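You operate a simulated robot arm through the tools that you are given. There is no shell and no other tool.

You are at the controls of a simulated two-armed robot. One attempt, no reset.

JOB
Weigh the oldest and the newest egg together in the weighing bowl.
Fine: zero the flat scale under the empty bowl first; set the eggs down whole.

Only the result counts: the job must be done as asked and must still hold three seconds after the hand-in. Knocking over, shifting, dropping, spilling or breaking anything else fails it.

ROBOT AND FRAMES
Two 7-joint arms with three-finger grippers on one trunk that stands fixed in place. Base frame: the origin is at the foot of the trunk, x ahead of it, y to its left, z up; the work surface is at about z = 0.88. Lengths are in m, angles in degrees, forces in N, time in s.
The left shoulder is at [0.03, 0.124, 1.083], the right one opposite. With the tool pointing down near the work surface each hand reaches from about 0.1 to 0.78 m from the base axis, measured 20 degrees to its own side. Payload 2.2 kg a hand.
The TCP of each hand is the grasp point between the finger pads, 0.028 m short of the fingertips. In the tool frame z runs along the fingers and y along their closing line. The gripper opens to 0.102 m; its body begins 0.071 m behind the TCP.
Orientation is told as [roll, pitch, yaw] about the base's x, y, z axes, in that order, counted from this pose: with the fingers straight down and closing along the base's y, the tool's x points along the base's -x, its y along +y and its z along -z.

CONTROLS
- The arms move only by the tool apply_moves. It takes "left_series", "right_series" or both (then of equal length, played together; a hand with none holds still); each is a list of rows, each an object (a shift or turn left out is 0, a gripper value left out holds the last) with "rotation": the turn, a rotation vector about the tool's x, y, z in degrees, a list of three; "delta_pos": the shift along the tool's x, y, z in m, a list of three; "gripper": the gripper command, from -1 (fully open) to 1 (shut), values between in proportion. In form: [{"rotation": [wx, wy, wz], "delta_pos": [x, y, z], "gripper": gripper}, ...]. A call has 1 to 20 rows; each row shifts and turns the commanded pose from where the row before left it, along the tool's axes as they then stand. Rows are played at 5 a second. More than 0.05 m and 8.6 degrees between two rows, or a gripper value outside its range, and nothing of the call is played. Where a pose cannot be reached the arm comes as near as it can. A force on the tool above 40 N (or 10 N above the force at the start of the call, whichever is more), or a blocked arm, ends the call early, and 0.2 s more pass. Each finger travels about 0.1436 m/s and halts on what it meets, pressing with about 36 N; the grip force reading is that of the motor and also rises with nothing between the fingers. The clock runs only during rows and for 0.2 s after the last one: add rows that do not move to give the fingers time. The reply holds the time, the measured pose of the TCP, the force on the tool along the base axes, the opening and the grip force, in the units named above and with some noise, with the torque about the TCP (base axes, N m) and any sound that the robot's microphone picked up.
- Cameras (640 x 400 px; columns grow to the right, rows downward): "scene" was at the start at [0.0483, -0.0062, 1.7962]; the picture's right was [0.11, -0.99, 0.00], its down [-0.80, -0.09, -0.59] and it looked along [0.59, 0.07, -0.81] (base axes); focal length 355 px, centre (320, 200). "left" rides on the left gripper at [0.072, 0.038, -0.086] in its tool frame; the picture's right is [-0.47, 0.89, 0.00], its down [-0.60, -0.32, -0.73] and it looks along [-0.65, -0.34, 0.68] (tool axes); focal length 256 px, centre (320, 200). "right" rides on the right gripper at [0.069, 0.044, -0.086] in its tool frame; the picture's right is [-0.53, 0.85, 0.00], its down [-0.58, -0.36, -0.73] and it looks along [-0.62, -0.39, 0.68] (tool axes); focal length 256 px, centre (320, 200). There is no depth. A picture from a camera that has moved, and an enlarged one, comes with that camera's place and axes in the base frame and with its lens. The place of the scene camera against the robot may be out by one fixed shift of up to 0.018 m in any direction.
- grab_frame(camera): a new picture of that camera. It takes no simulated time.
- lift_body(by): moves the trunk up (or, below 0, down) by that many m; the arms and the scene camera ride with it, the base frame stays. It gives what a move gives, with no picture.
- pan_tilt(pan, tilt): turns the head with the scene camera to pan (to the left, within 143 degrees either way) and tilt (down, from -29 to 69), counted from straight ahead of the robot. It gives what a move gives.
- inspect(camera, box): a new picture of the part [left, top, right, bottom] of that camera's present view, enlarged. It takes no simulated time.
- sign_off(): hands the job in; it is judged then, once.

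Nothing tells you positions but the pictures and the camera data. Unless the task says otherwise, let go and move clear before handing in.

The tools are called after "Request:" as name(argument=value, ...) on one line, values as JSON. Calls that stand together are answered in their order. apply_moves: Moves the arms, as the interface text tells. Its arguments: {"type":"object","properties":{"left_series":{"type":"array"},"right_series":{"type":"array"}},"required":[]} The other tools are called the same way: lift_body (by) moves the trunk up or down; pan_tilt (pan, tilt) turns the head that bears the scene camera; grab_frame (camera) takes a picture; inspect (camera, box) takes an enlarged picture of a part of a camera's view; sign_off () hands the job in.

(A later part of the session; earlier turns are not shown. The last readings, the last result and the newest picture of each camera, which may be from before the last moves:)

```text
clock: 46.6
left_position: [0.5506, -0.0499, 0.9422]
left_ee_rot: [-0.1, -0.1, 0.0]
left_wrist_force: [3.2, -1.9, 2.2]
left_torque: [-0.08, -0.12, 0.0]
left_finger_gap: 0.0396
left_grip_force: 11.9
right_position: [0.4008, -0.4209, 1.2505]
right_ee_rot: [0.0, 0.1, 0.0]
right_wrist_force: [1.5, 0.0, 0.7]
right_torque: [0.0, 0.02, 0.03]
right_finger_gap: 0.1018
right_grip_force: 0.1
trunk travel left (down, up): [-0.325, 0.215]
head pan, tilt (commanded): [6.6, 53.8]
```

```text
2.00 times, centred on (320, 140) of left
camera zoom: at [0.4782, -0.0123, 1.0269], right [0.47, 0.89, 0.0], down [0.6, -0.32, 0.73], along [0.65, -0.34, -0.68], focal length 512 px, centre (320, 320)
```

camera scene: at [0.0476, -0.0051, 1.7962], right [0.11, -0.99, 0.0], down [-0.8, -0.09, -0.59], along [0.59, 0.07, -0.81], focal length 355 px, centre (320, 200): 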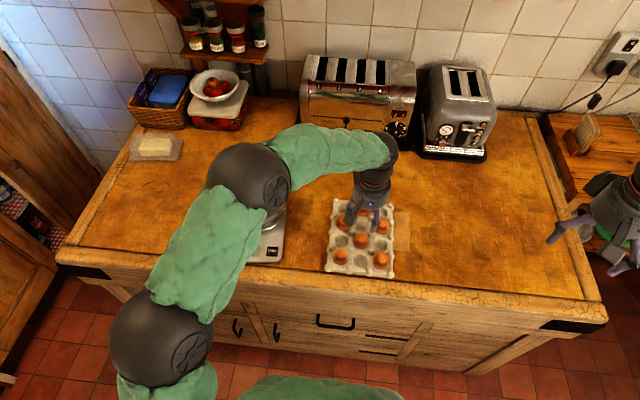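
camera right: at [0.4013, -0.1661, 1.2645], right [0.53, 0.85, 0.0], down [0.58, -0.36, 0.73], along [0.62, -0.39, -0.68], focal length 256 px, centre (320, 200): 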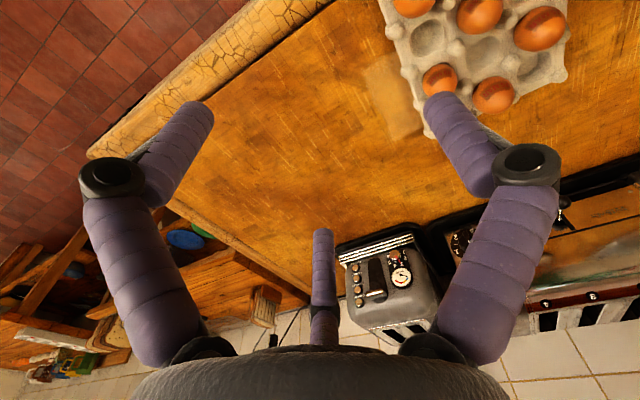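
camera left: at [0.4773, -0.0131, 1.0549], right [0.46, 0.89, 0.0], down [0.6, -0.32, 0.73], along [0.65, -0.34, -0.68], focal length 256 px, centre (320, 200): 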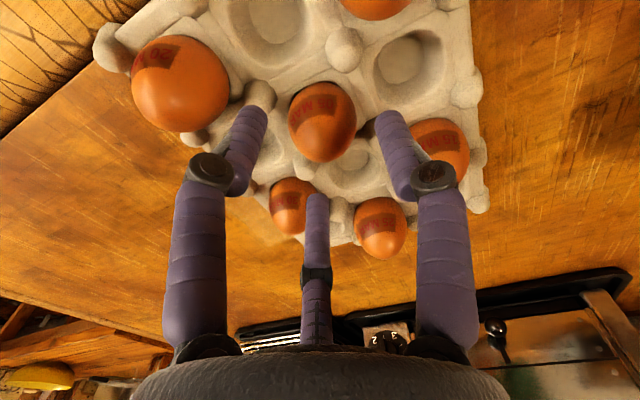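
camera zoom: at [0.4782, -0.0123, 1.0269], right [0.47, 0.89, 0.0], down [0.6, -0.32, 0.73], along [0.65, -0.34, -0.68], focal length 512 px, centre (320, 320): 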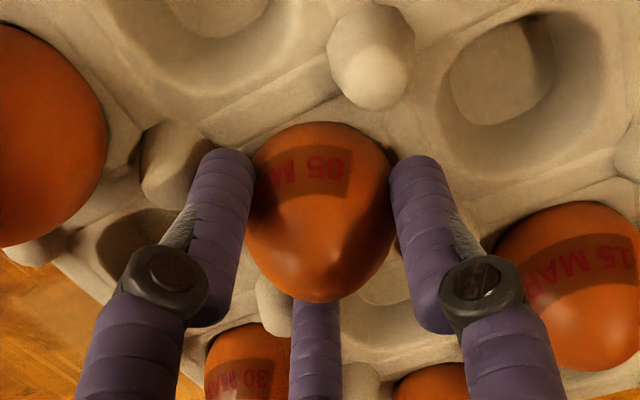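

Grip is about 12 N, ample for an egg. I'll lift slowly straight up.

Request:
apply_moves(left_series=[{"delta_pos": [0, 0, -0.004]}, {"delta_pos": [0, 0, -0.006]}, {"delta_pos": [0, 0, -0.01]}, {"delta_pos": [0, 0, -0.015]}, {}])

Request:
grab_frame(camera="left")

Request:
inspect(camera="scene", box=[310, 170, 420, 280])

```text
clock: 47.8
left_position: [0.5486, -0.049, 0.9767]
left_ee_rot: [0.1, 0.0, 0.0]
left_wrist_force: [0.2, 0.0, -1.1]
left_torque: [-0.02, 0.01, -0.01]
left_finger_gap: 0.0399
left_grip_force: 12.4
right_position: [0.4008, -0.4201, 1.2497]
right_ee_rot: [0.0, 0.0, 0.0]
right_wrist_force: [0.1, -0.9, 0.2]
right_torque: [0.03, -0.01, 0.03]
right_finger_gap: 0.1022
right_grip_force: 0.1
trunk travel left (down, up): [-0.325, 0.215]
head pan, tilt (commanded): [6.6, 53.8]
```

```text
taken
camera left: at [0.4775, -0.0117, 1.0624], right [0.47, 0.89, 0.0], down [0.6, -0.32, 0.73], along [0.65, -0.34, -0.68], focal length 256 px, centre (320, 200)
```

left: 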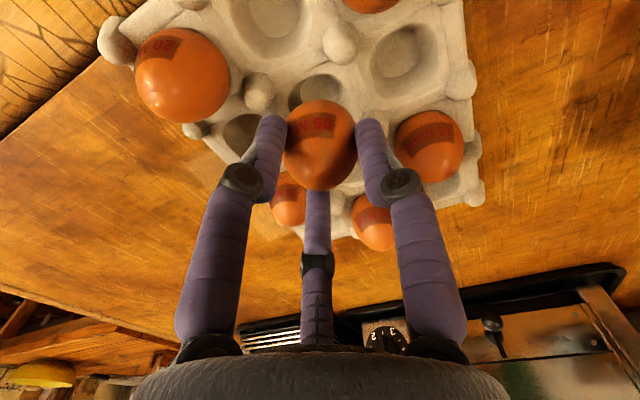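

```text
3.64 times, centred on (365, 225) of scene
camera zoom: at [0.0487, -0.0065, 1.7961], right [0.11, -0.99, 0.0], down [-0.8, -0.09, -0.59], along [0.59, 0.07, -0.81], focal length 1290 px, centre (156, 109)
```

zoom: 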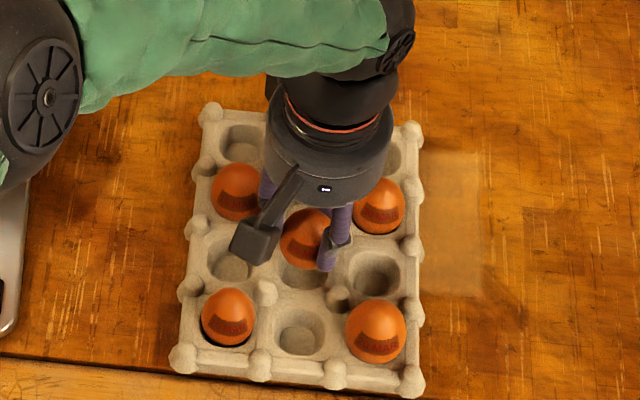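

The egg is free and the tray hasn't moved. I'll lift it to a safe height and carry it smoothly to above the bowl.

Request:
apply_moves(left_series=[{"delta_pos": [0, 0, -0.02]}, {"delta_pos": [0, 0, -0.03]}, {"delta_pos": [0, 0, -0.035]}, {"delta_pos": [0, 0, -0.035]}, {"delta_pos": [-0.005, 0.018, 0]}, {"delta_pos": [-0.0098, 0.0337, 0]}, {"delta_pos": [-0.0098, 0.0337, 0]}, {"delta_pos": [-0.0098, 0.0337, 0]}, {"delta_pos": [-0.0098, 0.0337, 0]}, {"delta_pos": [-0.0098, 0.0337, 0]}, {"delta_pos": [-0.0098, 0.0337, 0]}, {"delta_pos": [-0.0098, 0.0337, 0]}, {"delta_pos": [-0.0098, 0.0291, 0]}, {}, {}])

Request:
grab_frame(camera="left")

Request:
grab_frame(camera="scene")

```text
clock: 51.0
left_position: [0.6339, 0.2355, 1.0965]
left_ee_rot: [0.0, 0.0, -0.1]
left_wrist_force: [0.0, 0.0, -1.0]
left_torque: [0.03, 0.02, -0.02]
left_finger_gap: 0.0396
left_grip_force: 12.0
right_position: [0.4017, -0.4199, 1.25]
right_ee_rot: [0.1, 0.0, -0.1]
right_wrist_force: [0.2, 0.6, -0.5]
right_torque: [-0.02, 0.02, 0.0]
right_finger_gap: 0.1021
right_grip_force: 0.1
trunk travel left (down, up): [-0.325, 0.215]
head pan, tilt (commanded): [6.6, 53.8]
```

```text
taken
camera left: at [0.5617, 0.2728, 1.1818], right [0.47, 0.89, 0.0], down [0.6, -0.32, 0.73], along [0.65, -0.34, -0.68], focal length 256 px, centre (320, 200)
```

left: 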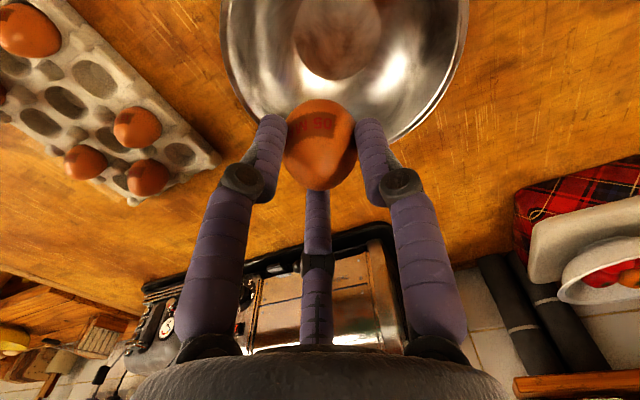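

```text
taken
camera scene: at [0.0486, -0.0058, 1.7962], right [0.11, -0.99, 0.0], down [-0.8, -0.09, -0.59], along [0.59, 0.07, -0.81], focal length 355 px, centre (320, 200)
```

scene: 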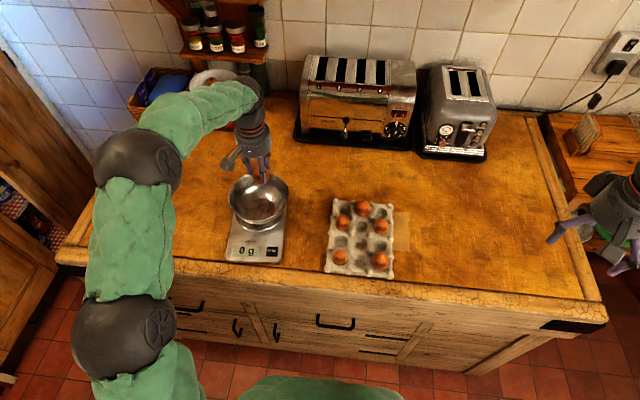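

The bowl is below and the scale still reads 0 g. I'll lower the egg into the bowl, stopping just above its bottom.

Request:
apply_moves(left_series=[{"delta_pos": [0, 0, 0.03]}, {"delta_pos": [0, 0, 0.03]}, {"delta_pos": [0, 0, 0.025]}, {"delta_pos": [0, 0, 0.02]}, {"delta_pos": [0, 0, 0.01]}, {}])

Request:
grab_frame(camera="left")

Request:
inspect(camera="scene", box=[200, 140, 320, 270])

```text
clock: 52.4
left_position: [0.6327, 0.2341, 0.9797]
left_ee_rot: [0.0, -0.1, 0.0]
left_wrist_force: [0.6, -0.3, -0.1]
left_torque: [-0.01, -0.01, 0.0]
left_finger_gap: 0.0393
left_grip_force: 12.1
right_position: [0.4011, -0.4205, 1.251]
right_ee_rot: [0.0, 0.0, 0.1]
right_wrist_force: [0.0, 0.0, 0.4]
right_torque: [-0.03, 0.01, -0.02]
right_finger_gap: 0.1021
right_grip_force: 0.2
trunk travel left (down, up): [-0.325, 0.215]
head pan, tilt (commanded): [6.6, 53.8]
```

```text
taken
camera left: at [0.5601, 0.2714, 1.0655], right [0.46, 0.89, 0.0], down [0.6, -0.32, 0.73], along [0.65, -0.34, -0.68], focal length 256 px, centre (320, 200)
```

left: 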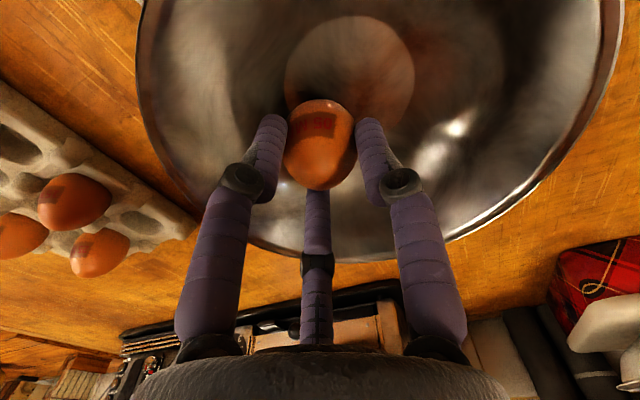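

```text
3.08 times, centred on (260, 205) of scene
camera zoom: at [0.0484, -0.0063, 1.7962], right [0.11, -0.99, 0.0], down [-0.8, -0.09, -0.59], along [0.59, 0.07, -0.81], focal length 1091 px, centre (505, 185)
```

zoom: 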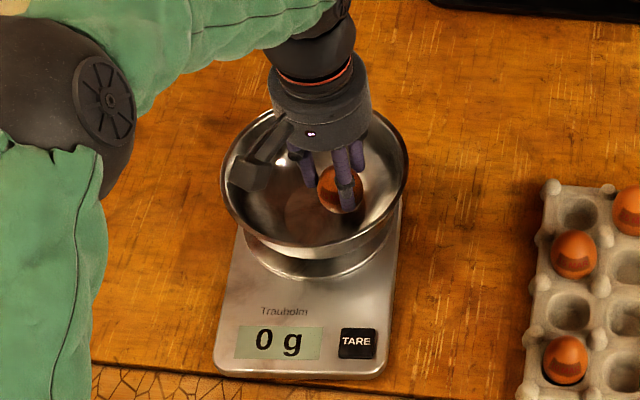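

The egg is inside the bowl, just above its flat bottom. I'll lower in small steps until the scale begins to register.

Request:
apply_moves(left_series=[{"delta_pos": [0, 0, 0.003]}, {"delta_pos": [0, 0, 0.003]}, {"delta_pos": [0, 0, 0.002]}, {}])

Request:
inspect(camera="scene", box=[200, 140, 320, 270])

```text
clock: 53.4
left_position: [0.6332, 0.2345, 0.9728]
left_ee_rot: [0.0, 0.0, 0.0]
left_wrist_force: [0.1, -0.3, -0.6]
left_torque: [-0.02, 0.03, -0.02]
left_finger_gap: 0.0394
left_grip_force: 11.8
right_position: [0.4002, -0.4202, 1.2504]
right_ee_rot: [0.0, -0.1, 0.0]
right_wrist_force: [-0.4, -0.2, 0.0]
right_torque: [0.02, 0.01, 0.01]
right_finger_gap: 0.1022
right_grip_force: 0.0
trunk travel left (down, up): [-0.325, 0.215]
head pan, tilt (commanded): [6.6, 53.8]
```

```text
3.08 times, centred on (260, 205) of scene
camera zoom: at [0.0484, -0.0063, 1.7962], right [0.11, -0.99, 0.0], down [-0.8, -0.09, -0.59], along [0.59, 0.07, -0.81], focal length 1091 px, centre (505, 185)
```

zoom: 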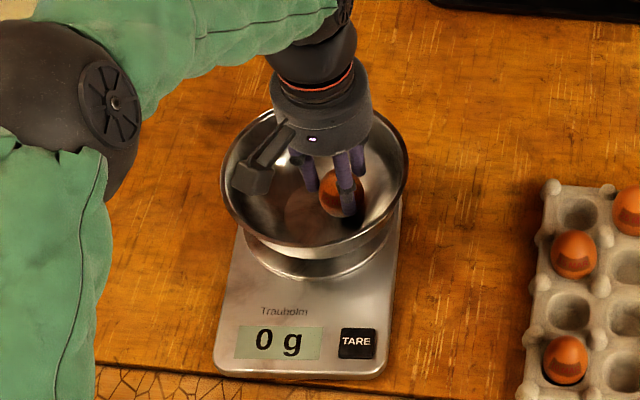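

Still 0 g, so no contact yet. I'll continue in 2 mm steps.

Request:
apply_moves(left_series=[{"delta_pos": [0, 0, 0.002]}, {"delta_pos": [0, 0, 0.002]}, {}])

Request:
inspect(camera="scene", box=[200, 140, 320, 270])

```text
clock: 54.2
left_position: [0.6326, 0.2348, 0.9697]
left_ee_rot: [0.0, 0.0, 0.0]
left_wrist_force: [-0.1, -0.1, 0.0]
left_torque: [-0.04, -0.03, 0.02]
left_finger_gap: 0.0395
left_grip_force: 11.9
right_position: [0.4019, -0.4211, 1.2514]
right_ee_rot: [0.0, 0.0, 0.0]
right_wrist_force: [0.4, 0.3, 0.2]
right_torque: [0.0, -0.03, 0.04]
right_finger_gap: 0.1022
right_grip_force: 0.1
trunk travel left (down, up): [-0.325, 0.215]
head pan, tilt (commanded): [6.6, 53.8]
```

```text
3.08 times, centred on (260, 205) of scene
camera zoom: at [0.0484, -0.0064, 1.7962], right [0.11, -0.99, 0.0], down [-0.8, -0.09, -0.59], along [0.59, 0.07, -0.81], focal length 1091 px, centre (505, 185)
```

zoom: 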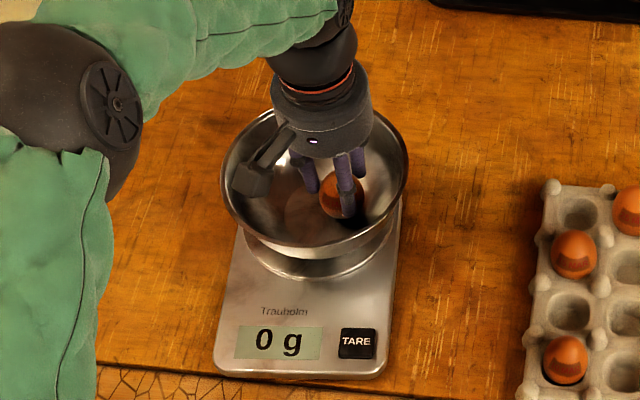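

Request:
apply_moves(left_series=[{"delta_pos": [0, 0, 0.0015]}, {"delta_pos": [0, 0, 0.0015]}, {}])

Request:
inspect(camera="scene", box=[200, 140, 320, 270])

```text
clock: 55.0
left_position: [0.6331, 0.2346, 0.9679]
left_ee_rot: [0.1, -0.1, 0.0]
left_wrist_force: [0.4, -0.4, -0.5]
left_torque: [0.05, 0.0, -0.02]
left_finger_gap: 0.0394
left_grip_force: 11.7
right_position: [0.4015, -0.4201, 1.2502]
right_ee_rot: [0.1, 0.0, 0.0]
right_wrist_force: [0.9, 0.3, 0.2]
right_torque: [0.03, 0.03, -0.02]
right_finger_gap: 0.1023
right_grip_force: 0.0
trunk travel left (down, up): [-0.325, 0.215]
head pan, tilt (commanded): [6.6, 53.8]
```

```text
3.08 times, centred on (260, 205) of scene
camera zoom: at [0.0483, -0.0063, 1.7962], right [0.11, -0.99, 0.0], down [-0.8, -0.09, -0.59], along [0.59, 0.07, -0.81], focal length 1091 px, centre (505, 185)
```

zoom: 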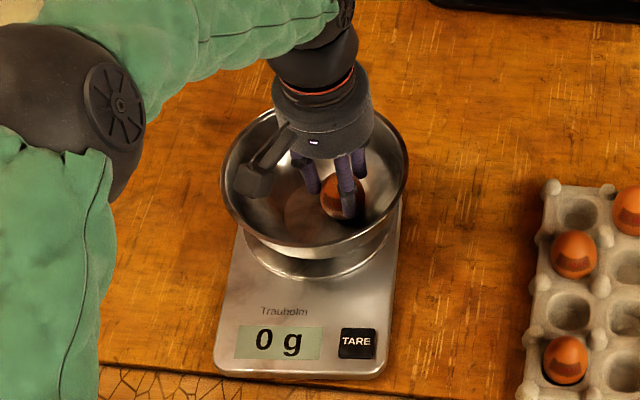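

Still no contact. I'll keep lowering in small steps.

Request:
apply_moves(left_series=[{"delta_pos": [0, 0, 0.0015]}, {"delta_pos": [0, 0, 0.0015]}, {}])

Request:
inspect(camera="scene", box=[200, 140, 320, 270])

Request:
grab_frame(camera="left")

```text
clock: 55.8
left_position: [0.6345, 0.2342, 0.966]
left_ee_rot: [0.0, -0.3, 0.0]
left_wrist_force: [-1.5, -0.4, 6.3]
left_torque: [-0.01, 0.05, 0.02]
left_finger_gap: 0.0394
left_grip_force: 12.1
right_position: [0.3994, -0.4211, 1.2519]
right_ee_rot: [0.0, 0.1, 0.0]
right_wrist_force: [0.5, 0.1, -0.9]
right_torque: [0.01, -0.01, -0.02]
right_finger_gap: 0.1022
right_grip_force: 0.1
trunk travel left (down, up): [-0.325, 0.215]
head pan, tilt (commanded): [6.6, 53.8]
```

```text
3.08 times, centred on (260, 205) of scene
camera zoom: at [0.0475, -0.0066, 1.7963], right [0.11, -0.99, 0.0], down [-0.8, -0.09, -0.59], along [0.59, 0.07, -0.81], focal length 1091 px, centre (505, 185)
```

zoom: 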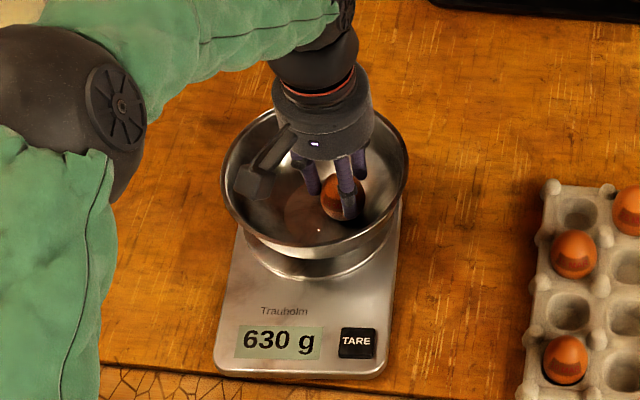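

```text
taken
camera left: at [0.5617, 0.2711, 1.0503], right [0.46, 0.89, 0.0], down [0.6, -0.32, 0.73], along [0.65, -0.34, -0.68], focal length 256 px, centre (320, 200)
```

left: 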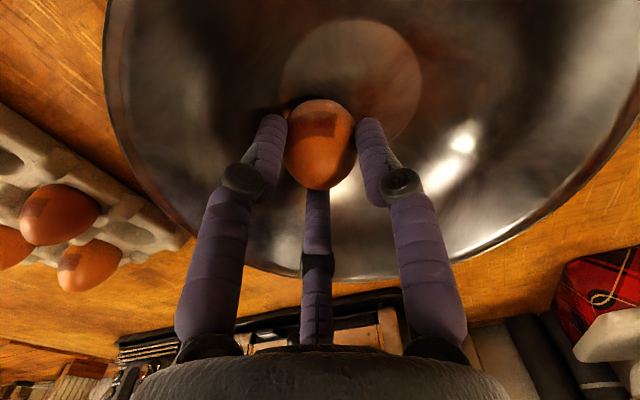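

Contact — the scale shows 630 g from the gentle push. I'll ease up about 1 mm and then open slowly.

Request:
apply_moves(left_series=[{"delta_pos": [0, 0, -0.0012]}, {"gripper": 0.36}, {"gripper": 0.3}, {"gripper": 0.25}, {"gripper": 0.22}, {"gripper": 0.2}, {"gripper": 0.18}, {"gripper": 0.16}, {"gripper": 0.14}, {"gripper": 0.14}])

Request:
grab_frame(camera="left")

Request:
inspect(camera="scene", box=[200, 140, 320, 270])

```text
clock: 58.0
left_position: [0.6338, 0.2336, 0.9649]
left_ee_rot: [0.0, 0.0, 0.0]
left_wrist_force: [-0.9, 0.4, 0.3]
left_torque: [0.0, 0.01, 0.02]
left_finger_gap: 0.0439
left_grip_force: 0.2
right_position: [0.4012, -0.4201, 1.2513]
right_ee_rot: [-0.1, 0.0, 0.0]
right_wrist_force: [0.0, 0.9, -0.3]
right_torque: [-0.03, -0.02, 0.01]
right_finger_gap: 0.1021
right_grip_force: 0.0
trunk travel left (down, up): [-0.325, 0.215]
head pan, tilt (commanded): [6.6, 53.8]
```

```text
taken
camera left: at [0.5617, 0.2714, 1.0505], right [0.47, 0.89, 0.0], down [0.6, -0.32, 0.73], along [0.65, -0.34, -0.68], focal length 256 px, centre (320, 200)
```

left: 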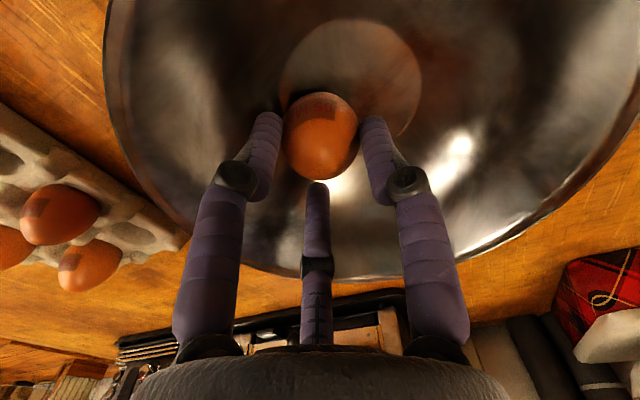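

```text
3.08 times, centred on (260, 205) of scene
camera zoom: at [0.0483, -0.0063, 1.7962], right [0.11, -0.99, 0.0], down [-0.8, -0.09, -0.59], along [0.59, 0.07, -0.81], focal length 1091 px, centre (505, 185)
```

zoom: 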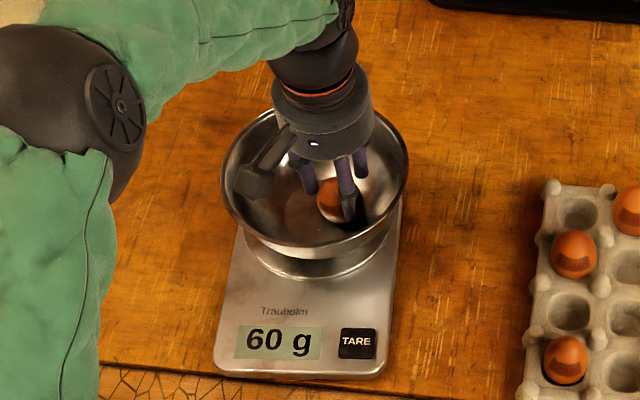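

The scale now reads 60 g, with the egg standing between the fingers. I'll open slowly so it leans over gently against the fingers.

Request:
apply_moves(left_series=[{"gripper": 0.11}, {"gripper": 0.08}, {"gripper": 0.05}, {"gripper": 0.02}, {"gripper": -0.01}, {"gripper": -0.04}, {"gripper": -0.07}, {"gripper": -0.1}, {"gripper": -0.13}, {"gripper": -0.16}, {"gripper": -0.16}])

Request:
grab_frame(camera="left")

Request:
inspect(camera="scene", box=[200, 140, 320, 270])

```text
clock: 60.4
left_position: [0.6337, 0.234, 0.9648]
left_ee_rot: [0.0, 0.0, -0.1]
left_wrist_force: [-0.4, 0.0, -0.6]
left_torque: [0.02, 0.0, 0.02]
left_finger_gap: 0.0592
left_grip_force: 0.0
right_position: [0.4012, -0.4203, 1.2517]
right_ee_rot: [0.0, 0.0, 0.0]
right_wrist_force: [0.4, -0.1, 0.3]
right_torque: [0.0, -0.02, 0.0]
right_finger_gap: 0.1021
right_grip_force: 0.1
trunk travel left (down, up): [-0.325, 0.215]
head pan, tilt (commanded): [6.6, 53.8]
```

```text
taken
camera left: at [0.5617, 0.2714, 1.0505], right [0.47, 0.89, 0.0], down [0.6, -0.32, 0.73], along [0.65, -0.34, -0.68], focal length 256 px, centre (320, 200)
```

left: 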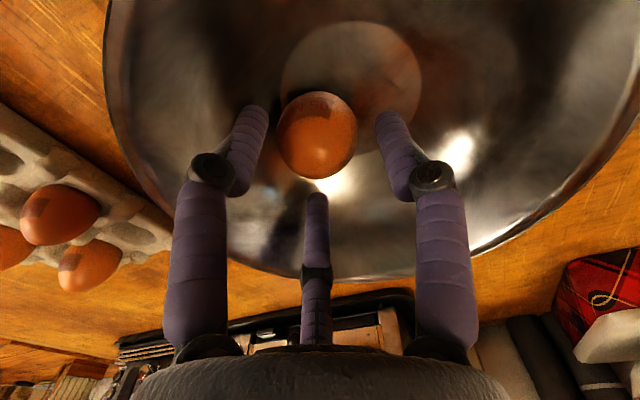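

```text
3.08 times, centred on (260, 205) of scene
camera zoom: at [0.0484, -0.0064, 1.7962], right [0.11, -0.99, 0.0], down [-0.8, -0.09, -0.59], along [0.59, 0.07, -0.81], focal length 1091 px, centre (505, 185)
```

zoom: 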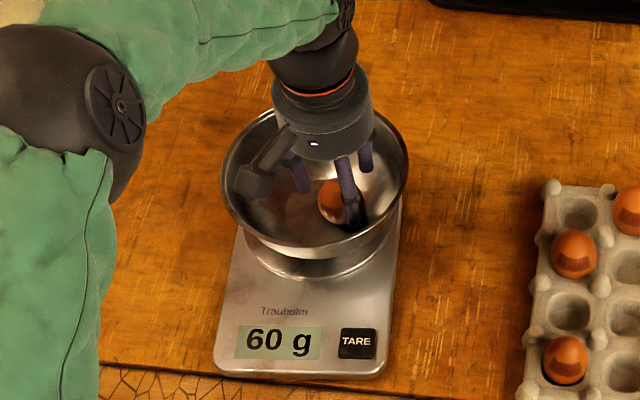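

Request:
inspect(camera="left", box=[220, 40, 420, 240])

```text
2.00 times, centred on (320, 140) of left
camera zoom: at [0.5617, 0.2714, 1.0505], right [0.47, 0.89, 0.0], down [0.6, -0.32, 0.73], along [0.65, -0.34, -0.68], focal length 512 px, centre (320, 320)
```

zoom: 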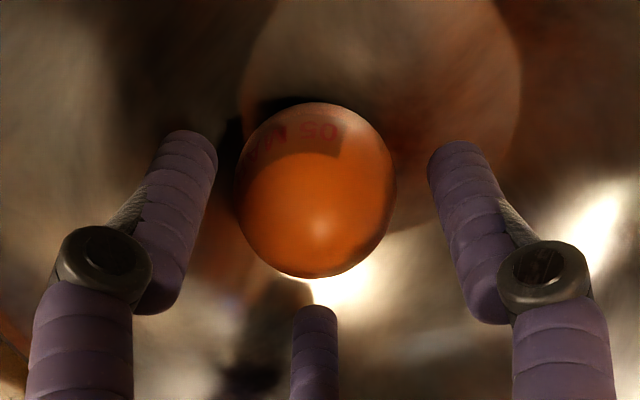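

The egg is standing slightly tilted and clear of the fingers. I'll raise the hand straight up slowly.

Request:
apply_moves(left_series=[{"delta_pos": [0, 0, -0.006]}, {"delta_pos": [0, 0, -0.008]}, {"delta_pos": [0, 0, -0.01]}, {"delta_pos": [0, 0, -0.012]}, {"delta_pos": [0, 0, -0.015]}, {"delta_pos": [0, 0, -0.02]}, {"delta_pos": [0, 0, -0.03]}, {"delta_pos": [0, 0, -0.03]}, {}])

Request:
grab_frame(camera="left")

Request:
inspect(camera="scene", box=[200, 140, 320, 270])

```text
clock: 62.4
left_position: [0.633, 0.2344, 1.0955]
left_ee_rot: [-0.1, 0.0, 0.0]
left_wrist_force: [1.1, 0.3, -0.7]
left_torque: [0.04, 0.01, -0.01]
left_finger_gap: 0.0592
left_grip_force: 0.0
right_position: [0.4019, -0.4198, 1.2507]
right_ee_rot: [0.0, 0.1, -0.1]
right_wrist_force: [-0.1, 0.7, -1.0]
right_torque: [0.03, 0.0, 0.0]
right_finger_gap: 0.102
right_grip_force: 0.0
trunk travel left (down, up): [-0.325, 0.215]
head pan, tilt (commanded): [6.6, 53.8]
```

```text
taken
camera left: at [0.5612, 0.2712, 1.18], right [0.47, 0.89, 0.0], down [0.6, -0.32, 0.73], along [0.65, -0.34, -0.68], focal length 256 px, centre (320, 200)
```

left: 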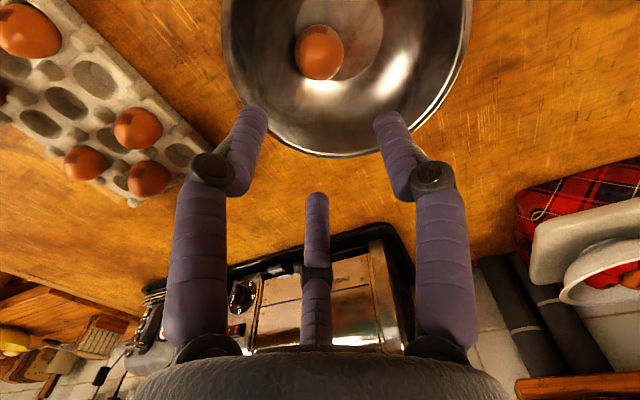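

```text
3.08 times, centred on (260, 205) of scene
camera zoom: at [0.049, -0.0063, 1.7961], right [0.11, -0.99, 0.0], down [-0.8, -0.09, -0.59], along [0.59, 0.07, -0.81], focal length 1091 px, centre (505, 185)
```

zoom: 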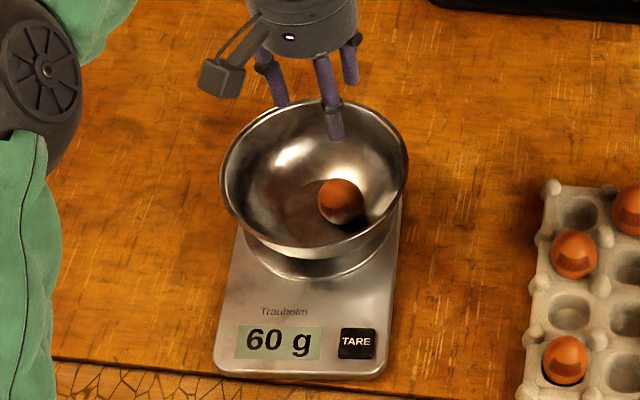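

Request:
inspect(camera="left", box=[220, 0, 480, 160])

Request:
inspect(camera="scene", box=[230, 165, 300, 225])

```text
2.46 times, centred on (350, 80) of left
camera zoom: at [0.5612, 0.2712, 1.18], right [0.47, 0.89, 0.0], down [0.6, -0.32, 0.73], along [0.65, -0.34, -0.68], focal length 630 px, centre (246, 495)
```

zoom: 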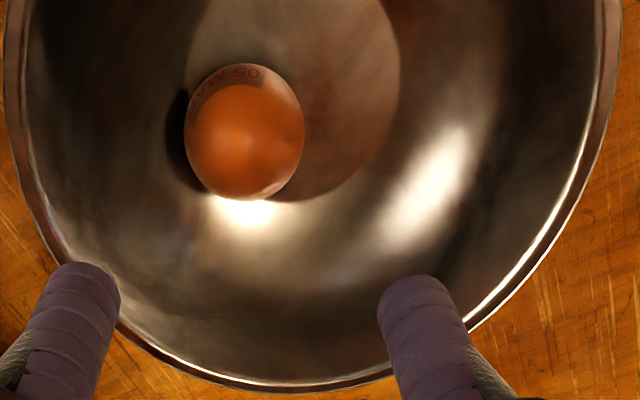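

```text
6.67 times, centred on (265, 195) of scene
camera zoom: at [0.049, -0.0063, 1.7961], right [0.11, -0.99, 0.0], down [-0.8, -0.09, -0.59], along [0.59, 0.07, -0.81], focal length 2365 px, centre (687, 233)
```

zoom: 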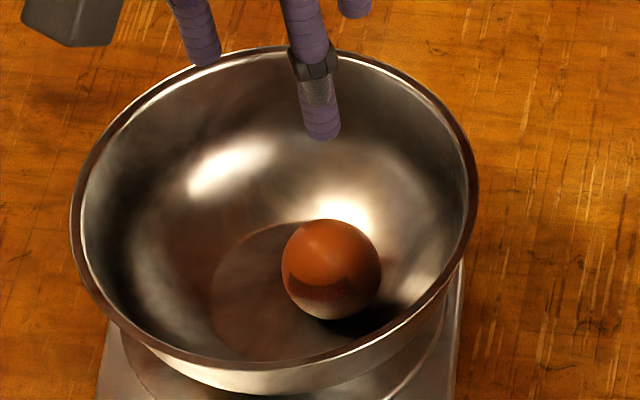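

The 05 MAR egg stands whole in the bowl at about (0.627, 0.236). Next I'll move the hand above the 30 MAR egg.

Request:
apply_moves(left_series=[{"delta_pos": [0.0035, -0.0424, 0], "gripper": -0.18}, {"delta_pos": [0.0035, -0.0424, 0], "gripper": -0.18}, {"delta_pos": [0.0035, -0.0424, 0], "gripper": -0.18}, {"delta_pos": [0.0035, -0.0424, 0], "gripper": -0.18}, {"delta_pos": [0.0035, -0.0424, 0.01], "gripper": -0.18}, {"delta_pos": [0.0035, -0.0424, 0.01], "gripper": -0.18}, {"delta_pos": [0.0035, -0.0424, 0.01], "gripper": -0.18}, {"delta_pos": [0.0035, -0.0424, 0.01], "gripper": -0.18}, {}, {}])

Request:
grab_frame(camera="left")

Request:
inspect(camera="left", box=[240, 0, 420, 160])

Request:
inspect(camera="scene", box=[210, 160, 310, 270])

```text
clock: 64.6
left_position: [0.6091, -0.108, 1.0564]
left_ee_rot: [0.0, -0.2, 0.0]
left_wrist_force: [-0.2, -0.4, 0.8]
left_torque: [0.01, 0.01, 0.0]
left_finger_gap: 0.06
left_grip_force: 0.1
right_position: [0.4011, -0.4207, 1.2499]
right_ee_rot: [0.0, 0.1, 0.0]
right_wrist_force: [-0.2, 0.2, -0.3]
right_torque: [0.02, -0.02, 0.03]
right_finger_gap: 0.1018
right_grip_force: 0.0
trunk travel left (down, up): [-0.325, 0.215]
head pan, tilt (commanded): [6.6, 53.8]
```

```text
taken
camera left: at [0.5366, -0.0712, 1.1415], right [0.46, 0.89, 0.0], down [0.6, -0.32, 0.73], along [0.65, -0.34, -0.68], focal length 256 px, centre (320, 200)
```

left: 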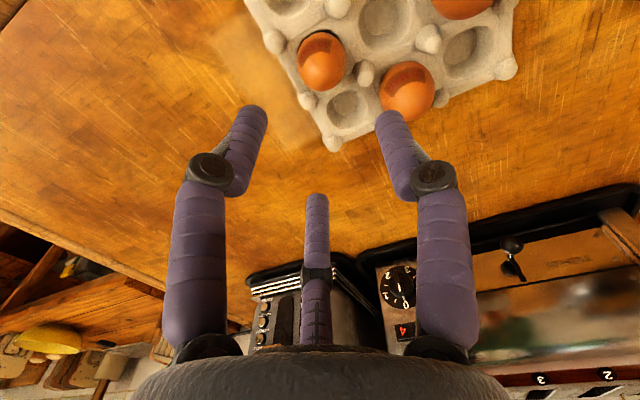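

```text
2.50 times, centred on (330, 80) of left
camera zoom: at [0.5366, -0.0712, 1.1415], right [0.46, 0.89, 0.0], down [0.6, -0.32, 0.73], along [0.65, -0.34, -0.68], focal length 640 px, centre (295, 500)
```

zoom: 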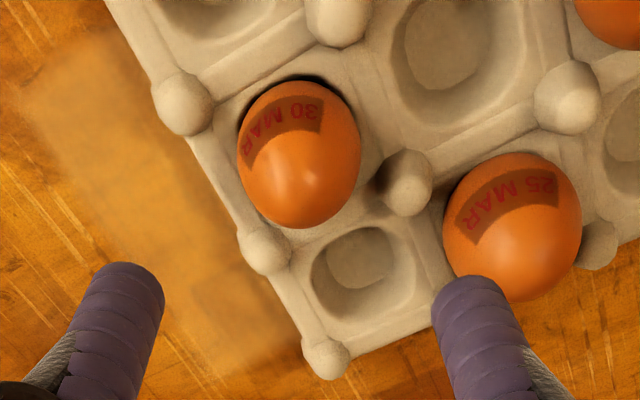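

```text
3.64 times, centred on (260, 215) of scene
camera zoom: at [0.0485, -0.0074, 1.7962], right [0.11, -0.99, 0.0], down [-0.8, -0.09, -0.59], along [0.59, 0.07, -0.81], focal length 1290 px, centre (538, 146)
```

zoom: 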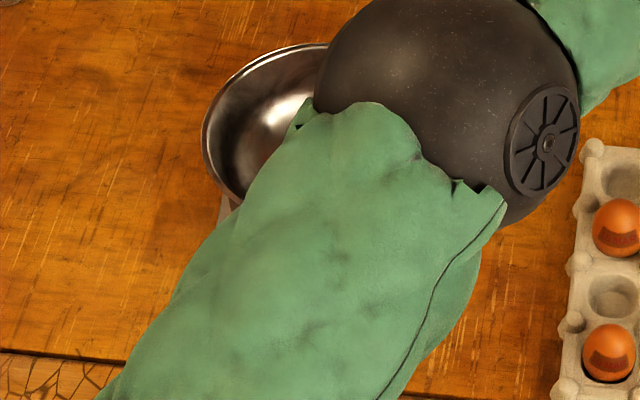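

The left arm's elbow passes above the bowl here, so I want a side view before lowering. I'll turn the right hand's camera toward the bowl to check the elbow's clearance.

Request:
apply_moves(right_series=[{"rotation": [0, 0, -8]}, {"rotation": [0, 0, -8]}, {"rotation": [0, 0, -8]}, {"rotation": [0, 0, -8]}, {"rotation": [0, 0, -8]}, {"rotation": [0, 0, -8]}, {"rotation": [0, 0, -8]}, {"rotation": [0, 0, -8]}, {"rotation": [0, 0, -8]}, {"rotation": [0, 0, -8]}, {"rotation": [4.3, -6.75, 0]}, {"rotation": [4.3, -6.75, 0]}, {}])

Request:
grab_frame(camera="right")

```text
clock: 67.4
left_position: [0.6103, -0.1072, 1.0563]
left_ee_rot: [0.0, 0.0, 0.0]
left_wrist_force: [0.8, -0.3, 0.2]
left_torque: [-0.05, -0.02, -0.01]
left_finger_gap: 0.0602
left_grip_force: 0.0
right_position: [0.4023, -0.4182, 1.2467]
right_ee_rot: [-8.8, -13.5, 81.0]
right_wrist_force: [0.4, 0.6, 0.2]
right_torque: [-0.01, -0.01, 0.03]
right_finger_gap: 0.1023
right_grip_force: 0.1
trunk travel left (down, up): [-0.325, 0.215]
head pan, tilt (commanded): [6.6, 53.8]
```

```text
taken
camera right: at [0.3335, -0.4953, 1.3079], right [-0.74, 0.67, 0.0], down [0.3, 0.34, 0.89], along [0.6, 0.66, -0.45], focal length 256 px, centre (320, 200)
```

right: 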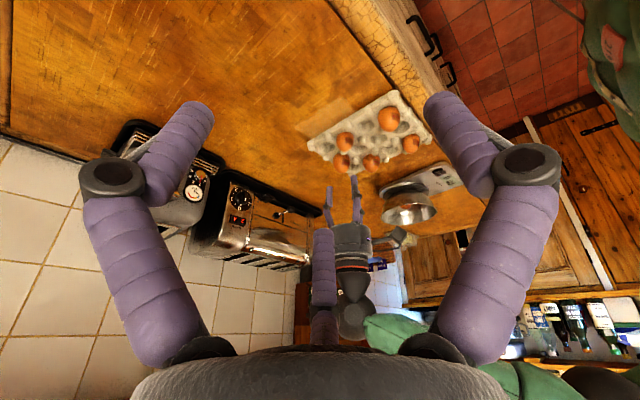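

The elbow is well above the bowl, with plenty of clearance. Let me zoom in for a look at the bowl and tray from this side too.

Request:
inspect(camera="right", box=[290, 80, 480, 260])

```text
2.22 times, centred on (385, 170) of right
camera zoom: at [0.3335, -0.4953, 1.3079], right [-0.74, 0.67, 0.0], down [0.3, 0.34, 0.89], along [0.6, 0.66, -0.45], focal length 569 px, centre (176, 267)
```

zoom: 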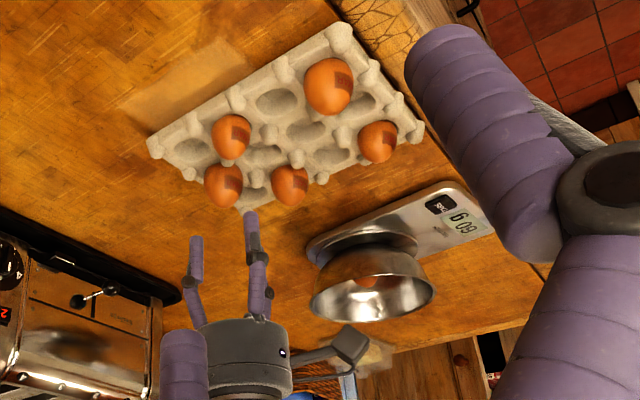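

The 30 MAR egg is about 4 mm off the hand's axis. I'll correct that, descend to just over the egg and narrow the opening.

Request:
apply_moves(left_series=[{"delta_pos": [0.0043, 0.0038, 0.02], "gripper": -0.18}, {"delta_pos": [0, 0, 0.03], "gripper": -0.18}, {"delta_pos": [0, 0, 0.03], "gripper": -0.18}, {"delta_pos": [0, 0, 0.004], "gripper": 0.02}, {"gripper": 0.02}, {"gripper": 0.02}])

Request:
grab_frame(camera="left")

Request:
inspect(camera="left", box=[220, 40, 420, 240])

```text
clock: 68.8
left_position: [0.6019, -0.1028, 0.9733]
left_ee_rot: [0.0, -0.1, 0.0]
left_wrist_force: [-0.5, 0.7, -1.2]
left_torque: [-0.01, 0.0, 0.0]
left_finger_gap: 0.05
left_grip_force: 0.0
right_position: [0.401, -0.4196, 1.2479]
right_ee_rot: [-8.8, -13.6, 81.0]
right_wrist_force: [-0.3, -0.2, -0.1]
right_torque: [0.02, -0.03, 0.01]
right_finger_gap: 0.1019
right_grip_force: 0.0
trunk travel left (down, up): [-0.325, 0.215]
head pan, tilt (commanded): [6.6, 53.8]
```

```text
taken
camera left: at [0.5301, -0.0657, 1.0581], right [0.47, 0.89, 0.0], down [0.6, -0.32, 0.73], along [0.65, -0.34, -0.68], focal length 256 px, centre (320, 200)
```

left: 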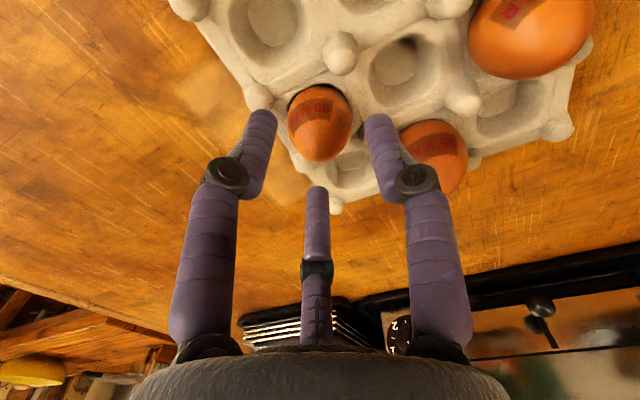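

```text
2.00 times, centred on (320, 140) of left
camera zoom: at [0.5301, -0.0657, 1.0581], right [0.47, 0.89, 0.0], down [0.6, -0.32, 0.73], along [0.65, -0.34, -0.68], focal length 512 px, centre (320, 320)
```

zoom: 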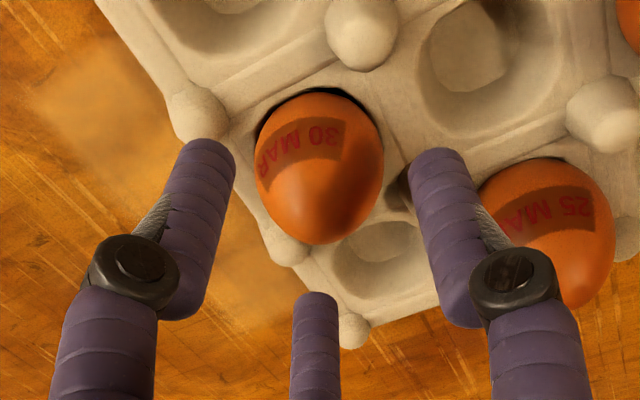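

Centred to about 1.5 mm. I'll make a tiny correction and descend around the egg in small steps.

Request:
apply_moves(left_series=[{"delta_pos": [-0.0015, -0.0008, 0.008], "gripper": 0.02}, {"delta_pos": [0, 0, 0.008], "gripper": 0.02}, {"delta_pos": [0, 0, 0.006], "gripper": 0.02}, {"delta_pos": [0, 0, 0.005], "gripper": 0.02}, {"gripper": 0.02}])

Request:
inspect(camera="left", box=[220, 40, 420, 240])

```text
clock: 70.0
left_position: [0.6026, -0.1024, 0.945]
left_ee_rot: [0.0, -0.2, 0.1]
left_wrist_force: [-0.2, -0.5, -0.2]
left_torque: [0.02, 0.02, 0.01]
left_finger_gap: 0.05
left_grip_force: 0.1
right_position: [0.4008, -0.4193, 1.2456]
right_ee_rot: [-8.8, -13.6, 81.0]
right_wrist_force: [-0.3, -0.4, -0.3]
right_torque: [0.0, -0.01, 0.01]
right_finger_gap: 0.102
right_grip_force: 0.0
trunk travel left (down, up): [-0.325, 0.215]
head pan, tilt (commanded): [6.6, 53.8]
```

```text
2.00 times, centred on (320, 140) of left
camera zoom: at [0.5308, -0.0654, 1.0306], right [0.46, 0.89, 0.0], down [0.6, -0.32, 0.73], along [0.65, -0.34, -0.68], focal length 512 px, centre (320, 320)
```

zoom: 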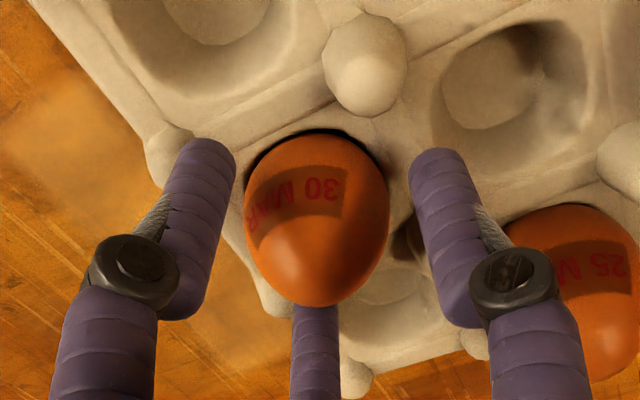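

Same picture as with the first egg. I'll go down 2.5 mm more and close gently.

Request:
apply_moves(left_series=[{"delta_pos": [0, -0.0006, 0.0025], "gripper": 0.02}, {"gripper": 0.08}, {"gripper": 0.12}, {"gripper": 0.15}, {"gripper": 0.18}, {"gripper": 0.2}, {"gripper": 0.22}, {"gripper": 0.22}])

Request:
apply_moves(left_series=[{"gripper": 0.25}, {"gripper": 0.28}, {"gripper": 0.32}, {"gripper": 0.32}])

Request:
inspect(camera="left", box=[220, 40, 420, 240])

```text
clock: 71.8
left_position: [0.6031, -0.1037, 0.9429]
left_ee_rot: [0.1, -0.1, 0.0]
left_wrist_force: [2.2, -1.3, 1.8]
left_torque: [-0.03, -0.1, -0.02]
left_finger_gap: 0.0412
left_grip_force: 1.8
right_position: [0.4004, -0.4205, 1.2461]
right_ee_rot: [-8.7, -13.6, 81.0]
right_wrist_force: [0.9, 0.5, 0.8]
right_torque: [-0.02, -0.01, 0.01]
right_finger_gap: 0.1019
right_grip_force: 0.0
trunk travel left (down, up): [-0.325, 0.215]
head pan, tilt (commanded): [6.6, 53.8]
```

```text
clock: 72.8
left_position: [0.6038, -0.1024, 0.9436]
left_ee_rot: [-0.1, -0.2, 0.1]
left_wrist_force: [4.1, -1.9, 2.0]
left_torque: [-0.11, -0.1, -0.02]
left_finger_gap: 0.0398
left_grip_force: 3.9
right_position: [0.4016, -0.4219, 1.2471]
right_ee_rot: [-8.7, -13.6, 81.1]
right_wrist_force: [1.2, 0.9, -0.2]
right_torque: [0.0, -0.03, 0.03]
right_finger_gap: 0.1018
right_grip_force: 0.1
trunk travel left (down, up): [-0.325, 0.215]
head pan, tilt (commanded): [6.6, 53.8]
```

```text
2.00 times, centred on (320, 140) of left
camera zoom: at [0.5313, -0.0659, 1.0286], right [0.47, 0.89, 0.0], down [0.6, -0.32, 0.73], along [0.65, -0.34, -0.68], focal length 512 px, centre (320, 320)
```

zoom: 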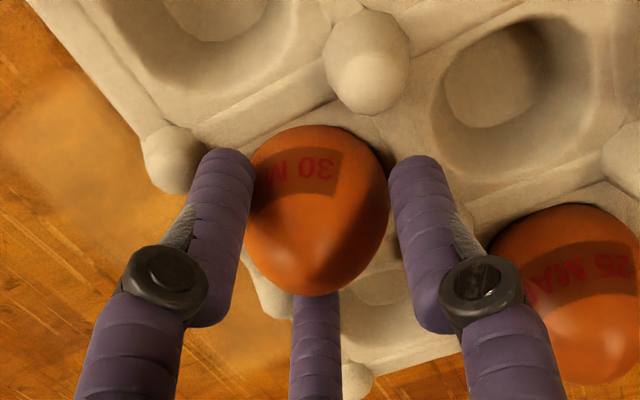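

The tray hasn't moved. I'll firm up to about 10 N, then lift slowly.

Request:
apply_moves(left_series=[{"delta_pos": [-0.001, -0.0005, 0], "gripper": 0.34}, {"gripper": 0.36}, {"gripper": 0.36}, {"delta_pos": [0, 0, -0.004]}, {"delta_pos": [0, 0, -0.006]}, {"delta_pos": [0, 0, -0.01]}, {"delta_pos": [0, 0, -0.015]}, {}])

Request:
grab_frame(camera="left")

Request:
inspect(camera="scene", box=[310, 170, 420, 280])

```text
clock: 74.6
left_position: [0.6045, -0.1051, 0.978]
left_ee_rot: [0.1, -0.1, 0.0]
left_wrist_force: [0.0, 0.1, -0.5]
left_torque: [0.02, -0.01, 0.02]
left_finger_gap: 0.0368
left_grip_force: 12.4
right_position: [0.4008, -0.4193, 1.2464]
right_ee_rot: [-8.6, -13.5, 81.0]
right_wrist_force: [-0.5, 0.2, -0.8]
right_torque: [-0.02, 0.05, 0.01]
right_finger_gap: 0.1023
right_grip_force: 0.1
trunk travel left (down, up): [-0.325, 0.215]
head pan, tilt (commanded): [6.6, 53.8]
```

```text
taken
camera left: at [0.5315, -0.0679, 1.0626], right [0.47, 0.89, 0.0], down [0.6, -0.32, 0.73], along [0.65, -0.34, -0.68], focal length 256 px, centre (320, 200)
```

left: 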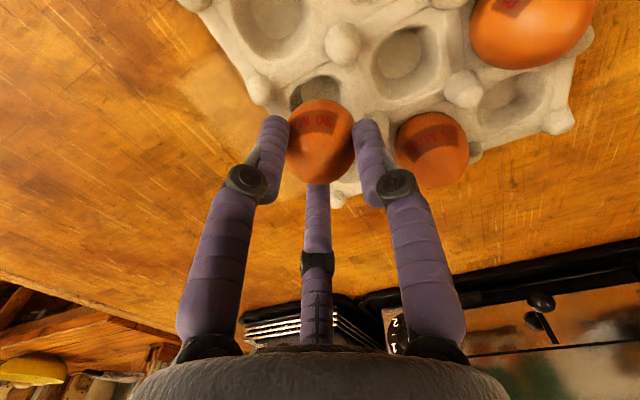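

```text
3.64 times, centred on (365, 225) of scene
camera zoom: at [0.0487, -0.0065, 1.7961], right [0.11, -0.99, 0.0], down [-0.8, -0.09, -0.59], along [0.59, 0.07, -0.81], focal length 1290 px, centre (156, 109)
```

zoom: 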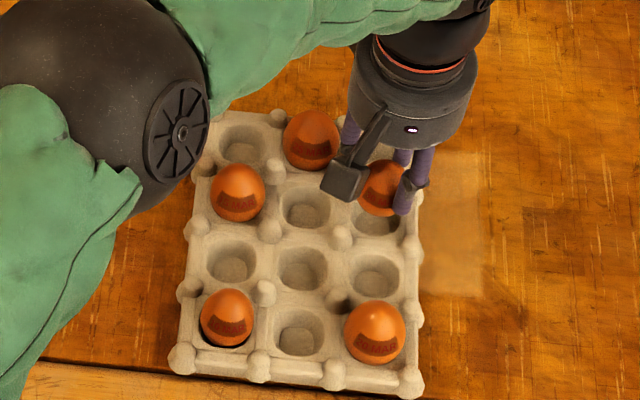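

The egg is up and the tray is unmoved, but the gap shrank to 36.8 mm, so the egg may have slipped slightly in the fingers. I'll pause a moment and check that the hold is stable.

Request:
apply_moves(left_series=[{}, {}, {}])

Request:
inspect(camera="left", box=[220, 40, 420, 240])

Request:
inspect(camera="right", box=[290, 80, 480, 260])

```text
clock: 75.4
left_position: [0.6042, -0.1054, 0.9778]
left_ee_rot: [0.0, -0.2, 0.0]
left_wrist_force: [0.3, -0.4, -1.1]
left_torque: [-0.01, 0.02, -0.03]
left_finger_gap: 0.0371
left_grip_force: 12.1
right_position: [0.4003, -0.4191, 1.2473]
right_ee_rot: [-8.7, -13.6, 81.0]
right_wrist_force: [-1.1, -0.3, 0.2]
right_torque: [0.0, -0.02, 0.03]
right_finger_gap: 0.1021
right_grip_force: 0.0
trunk travel left (down, up): [-0.325, 0.215]
head pan, tilt (commanded): [6.6, 53.8]
```

```text
2.00 times, centred on (320, 140) of left
camera zoom: at [0.5315, -0.0679, 1.0627], right [0.47, 0.89, 0.0], down [0.6, -0.32, 0.73], along [0.65, -0.34, -0.68], focal length 512 px, centre (320, 320)
```

zoom: 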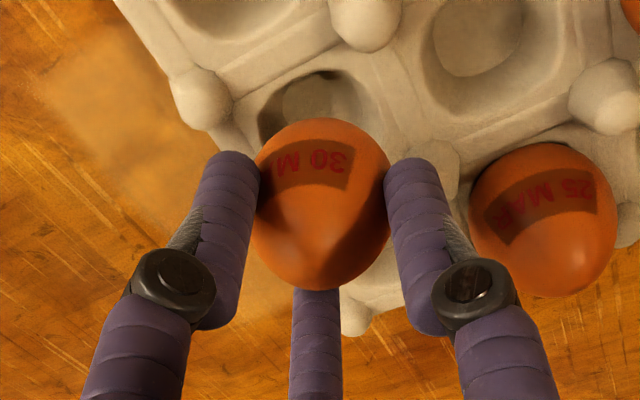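

```text
2.22 times, centred on (385, 170) of right
camera zoom: at [0.3333, -0.4954, 1.308], right [-0.74, 0.67, 0.0], down [0.31, 0.34, 0.89], along [0.6, 0.66, -0.45], focal length 569 px, centre (176, 267)
```

zoom: 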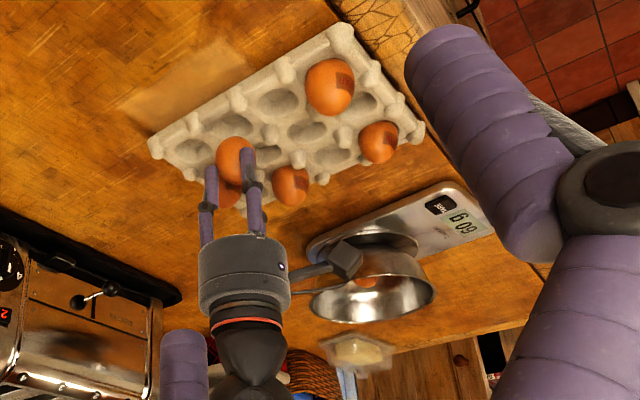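

Request:
inspect(camera="right", box=[324, 130, 374, 190])

```text
6.67 times, centred on (349, 160) of right
camera zoom: at [0.3333, -0.4954, 1.308], right [-0.74, 0.67, 0.0], down [0.31, 0.34, 0.89], along [0.6, 0.66, -0.45], focal length 1707 px, centre (127, 467)
```

zoom: 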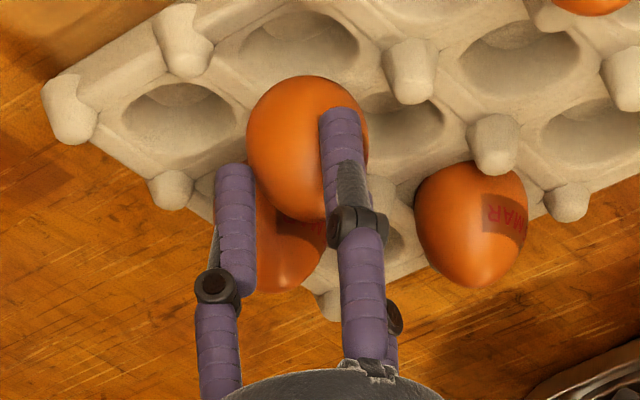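

The fingertips sit close to the egg's equator, which is a slightly marginal hold. I'd rather set the egg back in its cup and regrip about 5 mm lower. Lowering carefully.

Request:
apply_moves(left_series=[{"delta_pos": [0, 0, 0.012]}, {"delta_pos": [0, 0, 0.01]}, {"delta_pos": [0, 0, 0.005]}, {}])

Request:
apply_moves(left_series=[{"delta_pos": [0, 0, 0.002]}, {"delta_pos": [0, 0, 0.002]}, {}])

```text
clock: 76.4
left_position: [0.6029, -0.1053, 0.9508]
left_ee_rot: [0.0, 0.0, 0.0]
left_wrist_force: [0.5, 0.6, -0.3]
left_torque: [0.02, -0.01, -0.01]
left_finger_gap: 0.0368
left_grip_force: 11.9
right_position: [0.4012, -0.4203, 1.2472]
right_ee_rot: [-8.8, -13.5, 80.9]
right_wrist_force: [-1.0, 0.1, -0.1]
right_torque: [-0.03, -0.01, 0.0]
right_finger_gap: 0.1023
right_grip_force: 0.1
trunk travel left (down, up): [-0.325, 0.215]
head pan, tilt (commanded): [6.6, 53.8]
```

```text
clock: 77.2
left_position: [0.604, -0.1037, 0.9473]
left_ee_rot: [0.0, -0.1, 0.0]
left_wrist_force: [0.3, -0.1, -1.0]
left_torque: [-0.04, 0.01, 0.01]
left_finger_gap: 0.0367
left_grip_force: 11.8
right_position: [0.4014, -0.4202, 1.247]
right_ee_rot: [-8.7, -13.5, 80.9]
right_wrist_force: [-0.6, 0.1, -0.6]
right_torque: [-0.01, -0.01, 0.05]
right_finger_gap: 0.1019
right_grip_force: 0.0
trunk travel left (down, up): [-0.325, 0.215]
head pan, tilt (commanded): [6.6, 53.8]
```

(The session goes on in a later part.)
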